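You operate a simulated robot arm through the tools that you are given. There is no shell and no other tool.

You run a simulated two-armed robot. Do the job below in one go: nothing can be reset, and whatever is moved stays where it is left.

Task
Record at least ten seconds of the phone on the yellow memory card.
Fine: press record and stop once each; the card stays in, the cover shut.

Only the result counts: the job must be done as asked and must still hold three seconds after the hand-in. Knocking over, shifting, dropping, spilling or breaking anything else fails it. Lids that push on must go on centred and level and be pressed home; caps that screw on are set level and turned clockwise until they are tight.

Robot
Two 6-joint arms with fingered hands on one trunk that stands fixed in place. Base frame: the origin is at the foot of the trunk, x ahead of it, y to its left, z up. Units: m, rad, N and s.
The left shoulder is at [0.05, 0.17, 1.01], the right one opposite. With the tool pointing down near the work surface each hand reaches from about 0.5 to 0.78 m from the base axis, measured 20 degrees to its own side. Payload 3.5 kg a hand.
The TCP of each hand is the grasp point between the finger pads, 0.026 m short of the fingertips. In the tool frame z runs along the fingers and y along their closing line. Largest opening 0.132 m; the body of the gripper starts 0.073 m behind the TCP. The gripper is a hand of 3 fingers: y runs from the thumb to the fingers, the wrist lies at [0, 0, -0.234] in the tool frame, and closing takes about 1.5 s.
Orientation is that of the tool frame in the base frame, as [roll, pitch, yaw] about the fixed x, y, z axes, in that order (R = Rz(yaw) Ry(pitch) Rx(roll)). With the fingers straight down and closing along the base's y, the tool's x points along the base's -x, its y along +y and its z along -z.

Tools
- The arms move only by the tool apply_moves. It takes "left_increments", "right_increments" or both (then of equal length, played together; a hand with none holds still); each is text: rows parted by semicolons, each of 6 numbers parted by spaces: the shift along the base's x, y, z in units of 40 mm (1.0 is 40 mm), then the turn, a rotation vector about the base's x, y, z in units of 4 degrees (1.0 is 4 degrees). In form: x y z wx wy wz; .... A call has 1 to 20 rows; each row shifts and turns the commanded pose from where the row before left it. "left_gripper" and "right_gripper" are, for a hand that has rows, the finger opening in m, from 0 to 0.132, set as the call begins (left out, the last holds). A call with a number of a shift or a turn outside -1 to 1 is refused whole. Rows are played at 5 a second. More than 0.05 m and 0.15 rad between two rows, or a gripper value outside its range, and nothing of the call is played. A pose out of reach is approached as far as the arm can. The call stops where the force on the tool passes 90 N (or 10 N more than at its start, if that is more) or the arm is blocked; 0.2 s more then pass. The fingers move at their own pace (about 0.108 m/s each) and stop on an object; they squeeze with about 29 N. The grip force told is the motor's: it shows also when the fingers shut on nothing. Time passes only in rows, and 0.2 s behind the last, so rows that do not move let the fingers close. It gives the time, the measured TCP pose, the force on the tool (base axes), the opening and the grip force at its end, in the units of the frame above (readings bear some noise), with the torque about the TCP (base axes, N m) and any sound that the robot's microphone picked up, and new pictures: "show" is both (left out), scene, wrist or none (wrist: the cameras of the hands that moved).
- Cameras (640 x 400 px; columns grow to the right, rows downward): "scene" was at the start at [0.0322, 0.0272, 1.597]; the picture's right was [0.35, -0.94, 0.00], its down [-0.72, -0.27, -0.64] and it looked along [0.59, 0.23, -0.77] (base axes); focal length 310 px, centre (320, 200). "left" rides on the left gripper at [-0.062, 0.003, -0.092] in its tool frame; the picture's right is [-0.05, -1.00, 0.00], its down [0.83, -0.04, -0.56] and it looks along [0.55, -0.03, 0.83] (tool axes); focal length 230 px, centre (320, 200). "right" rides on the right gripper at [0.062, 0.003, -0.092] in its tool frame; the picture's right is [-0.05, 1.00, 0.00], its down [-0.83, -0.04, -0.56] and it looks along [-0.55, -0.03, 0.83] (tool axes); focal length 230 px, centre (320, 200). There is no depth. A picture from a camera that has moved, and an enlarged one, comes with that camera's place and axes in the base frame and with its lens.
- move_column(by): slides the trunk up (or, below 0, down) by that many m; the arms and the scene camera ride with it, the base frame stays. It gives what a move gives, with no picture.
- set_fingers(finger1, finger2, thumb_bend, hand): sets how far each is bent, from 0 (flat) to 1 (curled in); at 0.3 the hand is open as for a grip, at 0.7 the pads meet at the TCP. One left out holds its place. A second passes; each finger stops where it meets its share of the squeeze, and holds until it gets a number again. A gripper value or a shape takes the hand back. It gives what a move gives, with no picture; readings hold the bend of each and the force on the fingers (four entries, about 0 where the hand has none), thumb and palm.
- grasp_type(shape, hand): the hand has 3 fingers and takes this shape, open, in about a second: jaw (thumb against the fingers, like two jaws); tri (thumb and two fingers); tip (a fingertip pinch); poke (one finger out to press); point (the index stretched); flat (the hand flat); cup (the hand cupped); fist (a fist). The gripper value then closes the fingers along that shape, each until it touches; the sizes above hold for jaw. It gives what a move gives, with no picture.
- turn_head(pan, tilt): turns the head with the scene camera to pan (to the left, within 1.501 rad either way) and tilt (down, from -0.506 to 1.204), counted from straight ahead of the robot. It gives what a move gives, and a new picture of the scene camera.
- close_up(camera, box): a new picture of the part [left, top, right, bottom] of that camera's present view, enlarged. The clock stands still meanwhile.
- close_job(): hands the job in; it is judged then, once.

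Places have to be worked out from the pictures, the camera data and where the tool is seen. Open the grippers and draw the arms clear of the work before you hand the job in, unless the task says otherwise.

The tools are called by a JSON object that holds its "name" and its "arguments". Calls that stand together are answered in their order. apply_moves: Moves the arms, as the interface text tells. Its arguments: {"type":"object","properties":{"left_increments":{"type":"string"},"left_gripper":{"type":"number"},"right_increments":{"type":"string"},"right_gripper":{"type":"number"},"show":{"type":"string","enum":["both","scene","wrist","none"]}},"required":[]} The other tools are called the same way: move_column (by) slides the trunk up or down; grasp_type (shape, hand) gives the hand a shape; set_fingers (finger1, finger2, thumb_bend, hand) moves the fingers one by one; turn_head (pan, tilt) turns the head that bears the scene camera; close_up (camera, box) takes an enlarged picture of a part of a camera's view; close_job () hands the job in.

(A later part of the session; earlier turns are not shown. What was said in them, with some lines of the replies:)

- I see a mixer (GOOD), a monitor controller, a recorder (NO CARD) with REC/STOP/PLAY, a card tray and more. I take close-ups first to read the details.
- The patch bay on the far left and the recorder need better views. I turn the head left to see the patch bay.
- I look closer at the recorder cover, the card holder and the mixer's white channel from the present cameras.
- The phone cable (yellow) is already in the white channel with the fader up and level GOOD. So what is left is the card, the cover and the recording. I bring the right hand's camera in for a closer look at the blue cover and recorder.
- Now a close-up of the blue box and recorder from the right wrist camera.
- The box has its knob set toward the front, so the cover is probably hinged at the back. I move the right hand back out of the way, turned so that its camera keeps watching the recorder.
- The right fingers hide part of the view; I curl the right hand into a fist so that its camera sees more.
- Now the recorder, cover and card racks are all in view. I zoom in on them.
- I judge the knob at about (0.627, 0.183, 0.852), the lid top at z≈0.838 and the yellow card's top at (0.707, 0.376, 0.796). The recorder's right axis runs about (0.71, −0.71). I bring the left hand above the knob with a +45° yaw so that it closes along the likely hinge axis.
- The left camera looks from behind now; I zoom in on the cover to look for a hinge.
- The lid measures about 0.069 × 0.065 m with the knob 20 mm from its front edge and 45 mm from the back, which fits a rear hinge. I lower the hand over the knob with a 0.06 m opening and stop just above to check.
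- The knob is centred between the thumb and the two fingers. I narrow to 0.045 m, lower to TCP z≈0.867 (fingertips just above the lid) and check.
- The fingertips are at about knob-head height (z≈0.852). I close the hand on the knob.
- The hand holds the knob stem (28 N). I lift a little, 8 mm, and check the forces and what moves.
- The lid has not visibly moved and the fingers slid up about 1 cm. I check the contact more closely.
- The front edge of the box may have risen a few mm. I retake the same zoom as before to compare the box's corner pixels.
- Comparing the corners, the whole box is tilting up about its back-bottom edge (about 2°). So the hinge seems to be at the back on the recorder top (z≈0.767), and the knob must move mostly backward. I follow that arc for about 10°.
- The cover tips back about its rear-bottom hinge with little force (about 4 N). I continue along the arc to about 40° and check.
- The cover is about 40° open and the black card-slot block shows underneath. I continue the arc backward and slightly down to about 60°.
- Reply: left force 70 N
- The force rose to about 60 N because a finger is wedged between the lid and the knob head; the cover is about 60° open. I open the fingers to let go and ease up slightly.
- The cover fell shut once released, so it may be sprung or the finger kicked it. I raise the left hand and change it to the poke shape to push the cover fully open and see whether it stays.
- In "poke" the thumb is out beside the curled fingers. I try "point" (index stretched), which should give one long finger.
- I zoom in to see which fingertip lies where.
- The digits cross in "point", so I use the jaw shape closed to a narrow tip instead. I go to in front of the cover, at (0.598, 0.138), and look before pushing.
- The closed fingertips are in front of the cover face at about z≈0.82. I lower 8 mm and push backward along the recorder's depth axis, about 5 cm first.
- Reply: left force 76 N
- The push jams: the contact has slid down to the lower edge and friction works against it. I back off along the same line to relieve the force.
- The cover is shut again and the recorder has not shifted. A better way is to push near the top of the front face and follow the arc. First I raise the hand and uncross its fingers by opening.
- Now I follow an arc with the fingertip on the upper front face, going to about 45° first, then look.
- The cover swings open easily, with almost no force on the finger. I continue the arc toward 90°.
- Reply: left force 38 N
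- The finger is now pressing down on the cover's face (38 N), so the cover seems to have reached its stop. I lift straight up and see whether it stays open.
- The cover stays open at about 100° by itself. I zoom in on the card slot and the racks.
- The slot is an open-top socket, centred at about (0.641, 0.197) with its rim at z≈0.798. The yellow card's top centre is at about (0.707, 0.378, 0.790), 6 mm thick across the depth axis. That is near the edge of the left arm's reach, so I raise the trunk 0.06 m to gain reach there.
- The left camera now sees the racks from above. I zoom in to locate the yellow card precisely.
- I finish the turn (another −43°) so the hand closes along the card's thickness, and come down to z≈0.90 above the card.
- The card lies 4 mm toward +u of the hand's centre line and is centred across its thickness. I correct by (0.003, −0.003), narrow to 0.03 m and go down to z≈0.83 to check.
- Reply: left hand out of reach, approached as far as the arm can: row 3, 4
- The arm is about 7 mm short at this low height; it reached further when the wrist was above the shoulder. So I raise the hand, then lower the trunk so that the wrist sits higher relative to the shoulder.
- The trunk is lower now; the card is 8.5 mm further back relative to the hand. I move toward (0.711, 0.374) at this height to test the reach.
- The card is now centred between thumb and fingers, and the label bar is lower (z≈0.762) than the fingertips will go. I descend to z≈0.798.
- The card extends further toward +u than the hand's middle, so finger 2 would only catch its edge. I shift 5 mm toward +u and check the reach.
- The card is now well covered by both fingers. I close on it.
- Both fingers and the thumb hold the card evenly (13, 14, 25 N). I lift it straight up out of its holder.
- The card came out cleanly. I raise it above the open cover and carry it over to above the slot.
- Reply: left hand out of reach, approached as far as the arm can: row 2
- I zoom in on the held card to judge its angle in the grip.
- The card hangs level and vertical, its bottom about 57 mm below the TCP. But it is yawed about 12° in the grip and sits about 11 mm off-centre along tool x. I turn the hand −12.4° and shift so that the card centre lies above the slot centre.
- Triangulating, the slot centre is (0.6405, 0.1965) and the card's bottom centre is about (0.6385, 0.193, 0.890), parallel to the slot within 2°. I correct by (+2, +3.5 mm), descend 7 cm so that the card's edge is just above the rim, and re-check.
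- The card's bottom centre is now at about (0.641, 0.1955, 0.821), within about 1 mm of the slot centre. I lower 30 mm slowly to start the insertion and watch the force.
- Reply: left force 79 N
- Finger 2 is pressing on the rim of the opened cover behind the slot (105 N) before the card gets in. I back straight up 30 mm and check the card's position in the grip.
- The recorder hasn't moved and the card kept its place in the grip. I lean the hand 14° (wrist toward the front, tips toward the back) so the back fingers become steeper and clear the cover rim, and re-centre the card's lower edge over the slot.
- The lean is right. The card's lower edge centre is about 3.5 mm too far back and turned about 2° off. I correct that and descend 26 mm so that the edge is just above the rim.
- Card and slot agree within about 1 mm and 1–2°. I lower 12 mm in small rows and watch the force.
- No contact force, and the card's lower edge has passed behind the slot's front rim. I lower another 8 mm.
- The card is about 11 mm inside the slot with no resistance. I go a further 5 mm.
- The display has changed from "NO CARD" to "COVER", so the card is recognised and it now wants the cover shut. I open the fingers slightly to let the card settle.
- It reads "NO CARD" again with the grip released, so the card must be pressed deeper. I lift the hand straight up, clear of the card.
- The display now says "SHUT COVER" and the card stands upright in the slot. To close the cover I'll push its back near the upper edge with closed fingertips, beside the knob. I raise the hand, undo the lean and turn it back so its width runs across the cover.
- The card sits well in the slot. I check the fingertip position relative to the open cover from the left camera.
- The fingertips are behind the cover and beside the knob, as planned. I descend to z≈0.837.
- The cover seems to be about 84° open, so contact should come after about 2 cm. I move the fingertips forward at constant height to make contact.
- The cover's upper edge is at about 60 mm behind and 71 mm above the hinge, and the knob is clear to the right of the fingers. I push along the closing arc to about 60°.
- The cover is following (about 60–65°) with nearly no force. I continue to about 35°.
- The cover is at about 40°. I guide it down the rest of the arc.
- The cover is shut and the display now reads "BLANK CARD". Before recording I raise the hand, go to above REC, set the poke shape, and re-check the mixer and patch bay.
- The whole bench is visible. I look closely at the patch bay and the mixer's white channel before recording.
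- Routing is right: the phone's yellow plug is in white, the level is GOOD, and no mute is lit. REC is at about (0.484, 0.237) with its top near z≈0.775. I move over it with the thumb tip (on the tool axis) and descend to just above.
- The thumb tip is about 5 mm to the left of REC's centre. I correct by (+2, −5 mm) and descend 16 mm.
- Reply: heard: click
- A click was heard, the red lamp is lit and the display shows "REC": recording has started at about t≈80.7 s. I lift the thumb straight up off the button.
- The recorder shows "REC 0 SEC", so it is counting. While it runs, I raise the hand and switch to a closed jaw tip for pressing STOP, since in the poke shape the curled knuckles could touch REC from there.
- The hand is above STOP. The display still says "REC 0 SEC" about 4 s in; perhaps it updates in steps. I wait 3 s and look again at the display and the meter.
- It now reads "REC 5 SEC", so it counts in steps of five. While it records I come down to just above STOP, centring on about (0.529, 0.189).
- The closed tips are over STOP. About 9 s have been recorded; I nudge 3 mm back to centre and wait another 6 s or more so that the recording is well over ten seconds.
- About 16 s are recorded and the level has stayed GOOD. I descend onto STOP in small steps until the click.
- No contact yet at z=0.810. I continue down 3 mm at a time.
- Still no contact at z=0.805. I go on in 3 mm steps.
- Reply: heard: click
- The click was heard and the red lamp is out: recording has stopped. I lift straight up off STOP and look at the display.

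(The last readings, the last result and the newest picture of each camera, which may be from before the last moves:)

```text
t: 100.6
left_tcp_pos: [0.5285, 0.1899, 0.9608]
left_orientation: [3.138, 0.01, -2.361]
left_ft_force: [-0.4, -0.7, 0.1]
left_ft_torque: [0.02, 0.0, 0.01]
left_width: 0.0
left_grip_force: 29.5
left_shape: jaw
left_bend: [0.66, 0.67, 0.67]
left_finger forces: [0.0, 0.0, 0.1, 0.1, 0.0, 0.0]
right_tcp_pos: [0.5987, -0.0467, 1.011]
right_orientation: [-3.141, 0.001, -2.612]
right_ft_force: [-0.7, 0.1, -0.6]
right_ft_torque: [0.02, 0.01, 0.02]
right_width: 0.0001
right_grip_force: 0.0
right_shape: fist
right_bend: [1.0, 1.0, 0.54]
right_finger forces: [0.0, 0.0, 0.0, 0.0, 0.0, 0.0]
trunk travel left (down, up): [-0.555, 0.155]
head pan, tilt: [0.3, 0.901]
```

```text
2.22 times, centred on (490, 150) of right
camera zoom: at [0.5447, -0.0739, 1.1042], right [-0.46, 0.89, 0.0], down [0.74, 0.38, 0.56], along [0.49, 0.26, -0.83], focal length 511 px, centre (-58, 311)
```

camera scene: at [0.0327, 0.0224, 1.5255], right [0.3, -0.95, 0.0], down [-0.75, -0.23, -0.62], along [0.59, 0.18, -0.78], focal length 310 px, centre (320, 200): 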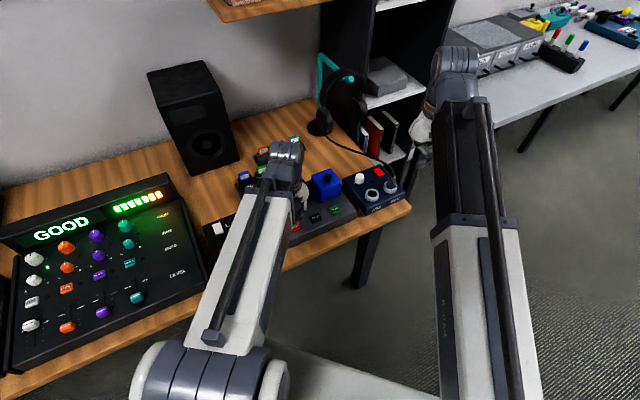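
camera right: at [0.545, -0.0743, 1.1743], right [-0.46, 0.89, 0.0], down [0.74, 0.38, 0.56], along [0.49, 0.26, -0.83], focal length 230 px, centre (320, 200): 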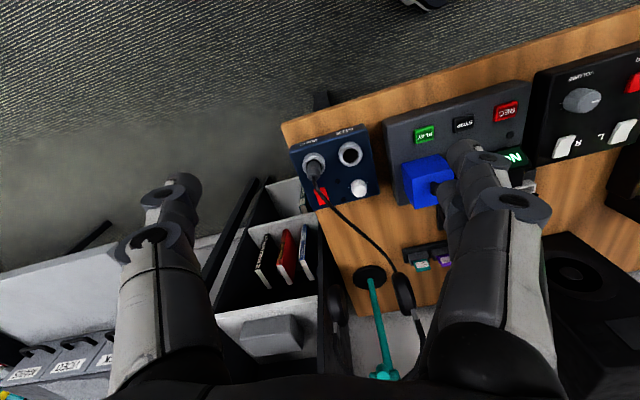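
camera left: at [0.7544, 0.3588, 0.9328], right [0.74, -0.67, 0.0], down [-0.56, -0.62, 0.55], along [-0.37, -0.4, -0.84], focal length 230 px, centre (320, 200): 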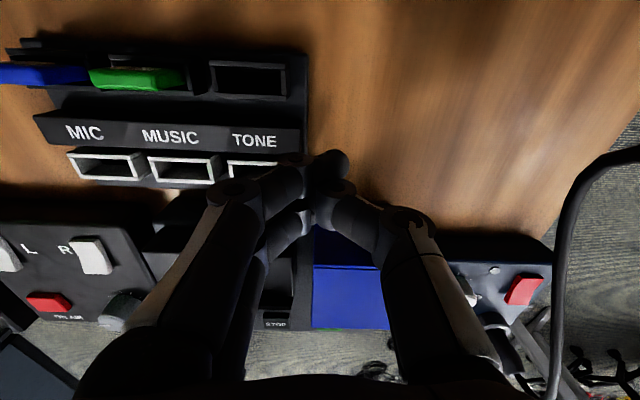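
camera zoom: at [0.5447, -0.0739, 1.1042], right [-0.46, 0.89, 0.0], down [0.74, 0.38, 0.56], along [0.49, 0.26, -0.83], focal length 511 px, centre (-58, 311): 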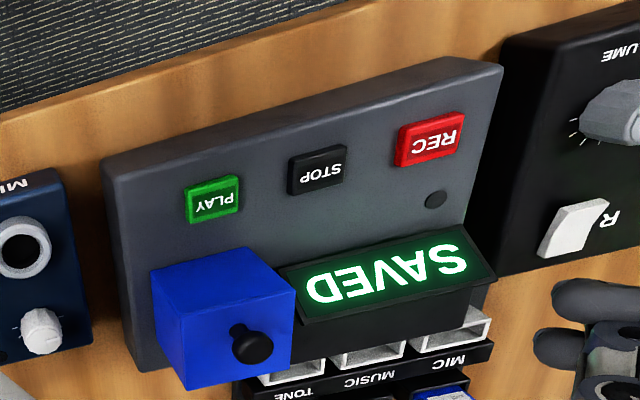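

The display shows "SAVED", with the card in and the cover shut. Now I open both hands and draw the arms clear.

{"name": "apply_moves", "arguments": {"left_increments": "0 0 0.7 0 0 0; -0.3 0.85 0.15 0 0 0; -0.3 0.85 0.15 0 0 0; -0.3 0.85 0.15 0 0 0; -0.3 0.85 0.15 0 0 0; -0.3 0.85 0.15 0 0 0; -0.3 0.85 0.15 0 0 0; -0.3 0.85 0.15 0 0 0; 0 0 0 0 0 0", "left_gripper": 0.1, "right_increments": "0 -0.2 0.5 0 0 0; 0 -0.3 0.5 0 0 0; 0 -0.3 0.3 0 0 0; 0 -0.3 0 0 0 0; 0 -0.3 0 0 0 0; 0 0 0 0 0 0; 0 0 0 0 0 0; 0 0 0 0 0 0; 0 0 0 0 0 0", "show": "none"}}

{"name": "grasp_type", "arguments": {"shape": "jaw", "hand": "right"}}

{"name": "turn_head", "arguments": {"pan": 0.6, "tilt": 0.85}}

```text
t: 102.6
left_tcp_pos: [0.4458, 0.4305, 1.0319]
left_orientation: [3.139, 0.011, -2.362]
left_ft_force: [1.4, -0.5, 0.9]
left_ft_torque: [0.02, -0.01, 0.0]
left_width: 0.1
left_grip_force: 0.1
left_shape: jaw
left_bend: [0.63, 0.63, 0.6]
left_finger forces: [0.0, 0.0, 0.0, 0.0, 0.0, 0.1]
right_tcp_pos: [0.5978, -0.103, 1.0622]
right_orientation: [-3.141, 0.0, -2.611]
right_ft_force: [0.3, -0.3, 0.0]
right_ft_torque: [-0.01, 0.0, 0.0]
right_width: 0.0
right_grip_force: 0.0
right_shape: fist
right_bend: [1.0, 1.0, 0.54]
right_finger forces: [0.0, 0.1, 0.1, 0.0, 0.1, 0.1]
trunk travel left (down, up): [-0.555, 0.155]
head pan, tilt: [0.3, 0.901]
```

```text
t: 103.5
left_tcp_pos: [0.4452, 0.4303, 1.0323]
left_orientation: [3.139, 0.013, -2.361]
left_ft_force: [0.7, -0.4, -0.2]
left_ft_torque: [0.01, -0.01, 0.02]
left_width: 0.0998
left_grip_force: 0.1
left_shape: jaw
left_bend: [0.63, 0.63, 0.6]
left_finger forces: [0.0, 0.0, 0.0, 0.1, 0.0, 0.1]
right_tcp_pos: [0.5991, -0.1021, 1.0625]
right_orientation: [-3.142, 0.0, -2.611]
right_ft_force: [-0.1, 0.0, -0.2]
right_ft_torque: [0.02, -0.01, 0.01]
right_width: 0.0581
right_grip_force: 0.1
right_shape: jaw
right_bend: [0.86, 0.86, 0.3]
right_finger forces: [0.0, 0.0, 0.0, 0.1, 0.1, 0.1]
trunk travel left (down, up): [-0.555, 0.155]
head pan, tilt: [0.3, 0.901]
```

```text
t: 104.3
left_tcp_pos: [0.4452, 0.4305, 1.0319]
left_orientation: [3.138, 0.011, -2.361]
left_ft_force: [-0.3, 0.0, -0.1]
left_ft_torque: [0.02, 0.0, 0.01]
left_width: 0.0998
left_grip_force: 0.0
left_shape: jaw
left_bend: [0.63, 0.63, 0.6]
left_finger forces: [0.0, 0.1, 0.1, 0.1, 0.1, 0.1]
right_tcp_pos: [0.5991, -0.1033, 1.0625]
right_orientation: [-3.141, -0.001, -2.611]
right_ft_force: [0.6, 0.1, 0.3]
right_ft_torque: [0.01, -0.04, -0.03]
right_width: 0.058
right_grip_force: 0.0
right_shape: jaw
right_bend: [0.86, 0.85, 0.3]
right_finger forces: [0.0, 0.0, 0.0, 0.1, 0.1, 0.1]
trunk travel left (down, up): [-0.555, 0.155]
head pan, tilt: [0.6, 0.85]
camera scene: at [0.0251, 0.0442, 1.5294], right [0.56, -0.83, 0.0], down [-0.62, -0.42, -0.66], along [0.54, 0.37, -0.75], focal length 310 px, centre (320, 200)
```

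scene: 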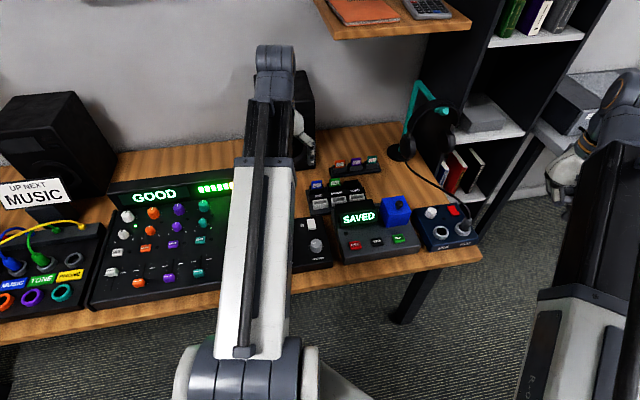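

Everything looks in place and the display says "SAVED". I open both hands fully, move a bit further clear, and take a last check.

{"name": "apply_moves", "arguments": {"left_increments": "-0.2 0.7 0.2 0 0 0; -0.2 0.7 0.2 0 0 0; 0 0.5 0 0 0 0; 0 0 0 0 0 0; 0 0 0 0 0 0; 0 0 0 0 0 0", "right_increments": "0 -0.5 0.2 0 0 0; 0 -0.5 0.2 0 0 0; 0 0 0 0 0 0; 0 0 0 0 0 0; 0 0 0 0 0 0; 0 0 0 0 0 0", "left_gripper": 0.13, "right_gripper": 0.13, "show": "scene"}}

{"name": "close_up", "arguments": {"camera": "scene", "box": [280, 140, 490, 280]}}

{"name": "close_up", "arguments": {"camera": "scene", "box": [0, 150, 260, 320]}}

```text
t: 105.7
left_tcp_pos: [0.4308, 0.5057, 1.0485]
left_orientation: [3.137, 0.011, -2.361]
left_ft_force: [0.9, -1.2, -0.6]
left_ft_torque: [-0.03, 0.01, 0.01]
left_width: 0.1299
left_grip_force: 0.1
left_shape: jaw
left_bend: [0.33, 0.33, 0.32]
left_finger forces: [0.0, 0.0, 0.0, 0.0, 0.0, 0.0]
right_tcp_pos: [0.5975, -0.1437, 1.0787]
right_orientation: [-3.141, 0.0, -2.611]
right_ft_force: [0.3, 0.1, -0.6]
right_ft_torque: [-0.03, 0.01, -0.01]
right_width: 0.0581
right_grip_force: 0.0
right_shape: jaw
right_bend: [0.85, 0.85, 0.32]
right_finger forces: [0.0, 0.1, 0.0, 0.0, 0.0, 0.1]
trunk travel left (down, up): [-0.555, 0.155]
head pan, tilt: [0.6, 0.85]
camera scene: at [0.0251, 0.0443, 1.5294], right [0.57, -0.82, 0.0], down [-0.62, -0.42, -0.66], along [0.54, 0.37, -0.75], focal length 310 px, centre (320, 200)
```

scene: 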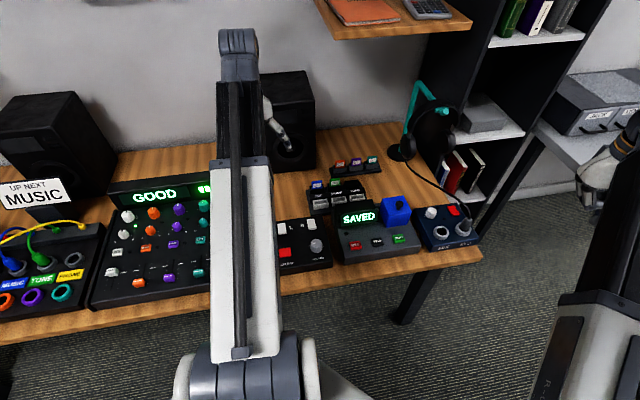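

```text
2.86 times, centred on (385, 210) of scene
camera zoom: at [0.0251, 0.0443, 1.5294], right [0.57, -0.82, 0.0], down [-0.62, -0.42, -0.66], along [0.54, 0.37, -0.75], focal length 886 px, centre (134, 171)
```

zoom: 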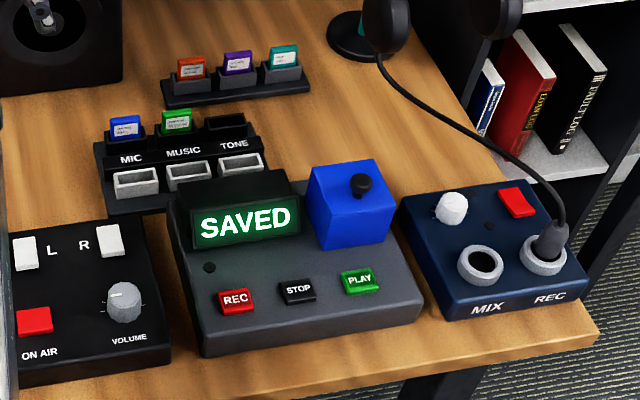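

```text
2.35 times, centred on (130, 235) of scene
camera zoom: at [0.0251, 0.0443, 1.5294], right [0.57, -0.82, 0.0], down [-0.62, -0.42, -0.66], along [0.54, 0.37, -0.75], focal length 729 px, centre (767, 118)
```

zoom: 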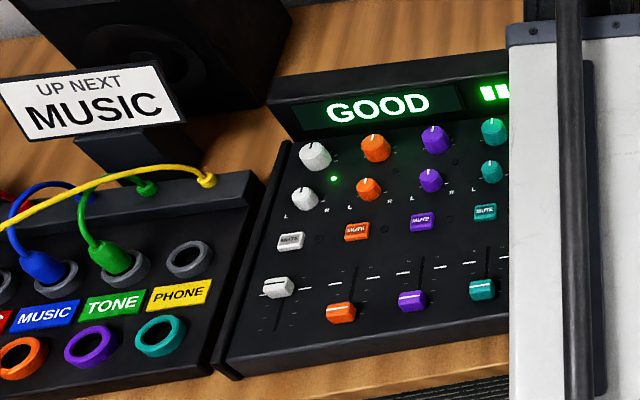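

All is in order. The right fingers are caught behind its thumb, so I free them by moving the thumb aside, then opening the fingers.

{"name": "set_fingers", "arguments": {"hand": "right", "thumb_bend": 0.0}}

{"name": "set_fingers", "arguments": {"hand": "right", "finger1": 0.3, "finger2": 0.3}}

{"name": "close_up", "arguments": {"camera": "scene", "box": [280, 140, 490, 280]}}

```text
t: 106.7
left_tcp_pos: [0.4314, 0.5058, 1.0495]
left_orientation: [3.137, 0.012, -2.362]
left_ft_force: [0.5, -0.2, 0.0]
left_ft_torque: [0.03, 0.01, 0.0]
left_width: 0.1299
left_grip_force: 0.0
left_shape: jaw
left_bend: [0.33, 0.33, 0.32]
left_finger forces: [0.0, 0.0, 0.0, 0.0, 0.1, 0.0]
right_tcp_pos: [0.5981, -0.1426, 1.0789]
right_orientation: [-3.14, 0.0, -2.613]
right_ft_force: [-0.1, 0.6, -0.2]
right_ft_torque: [0.0, 0.02, -0.01]
right_width: 0.0544
right_grip_force: 0.2
right_shape: fingers
right_bend: [0.85, 0.84, 0.16]
right_finger forces: [0.1, 0.0, 0.0, 0.0, 0.0, 0.1]
trunk travel left (down, up): [-0.555, 0.155]
head pan, tilt: [0.6, 0.85]
```

```text
t: 107.7
left_tcp_pos: [0.4314, 0.5058, 1.0477]
left_orientation: [3.137, 0.012, -2.361]
left_ft_force: [0.6, -0.1, 0.3]
left_ft_torque: [0.02, -0.05, 0.0]
left_width: 0.1299
left_grip_force: 0.1
left_shape: jaw
left_bend: [0.33, 0.33, 0.32]
left_finger forces: [0.0, 0.0, 0.0, 0.1, 0.0, 0.0]
right_tcp_pos: [0.5978, -0.1437, 1.0788]
right_orientation: [-3.141, -0.001, -2.611]
right_ft_force: [-0.5, -0.3, -0.6]
right_ft_torque: [0.0, -0.02, 0.04]
right_width: 0.0595
right_grip_force: 0.2
right_shape: fingers
right_bend: [0.81, 0.81, 0.15]
right_finger forces: [0.1, 0.0, 0.0, 0.1, 0.0, 0.1]
trunk travel left (down, up): [-0.555, 0.155]
head pan, tilt: [0.6, 0.85]
```

```text
2.86 times, centred on (385, 210) of scene
camera zoom: at [0.0251, 0.0442, 1.5294], right [0.57, -0.82, 0.0], down [-0.62, -0.42, -0.66], along [0.54, 0.37, -0.75], focal length 886 px, centre (134, 171)
```

zoom: 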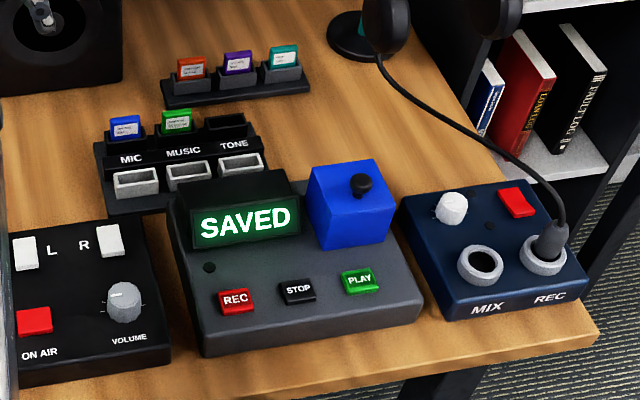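

The recording is saved, the yellow card is in under the shut cover, and REC and STOP were each pressed once. Nothing else has moved and both hands are empty and clear, so I hand in the job.

{"name": "close_job", "arguments": {}}

```text
The job is handed in.
```

The phone is recorded on the yellow memory card. The recorder display reads "SAVED", and the job is handed in.

- **Recording:** It ran about 18 seconds, from roughly t = 80.9 to t = 99.4. The phone's cable was already in the white mixer channel, the mixer read "GOOD" whenever I checked, and I left the mixer and cables alone.
- **Buttons:** REC and STOP were each pressed once, with one click heard for each.
- **Card and cover:** The yellow card stayed in the recorder, and the blue cover is shut.
- **Surroundings:** In the last pictures nothing else looks moved or knocked over. While I was opening the cover and first trying to insert the card, contact forces rose to about 80 N, but the recorder did not shift.

The left hand is fully open. The right hand would only open to about 6 cm because its fingers seem to be caught behind its thumb. It is empty and clear of the desk.
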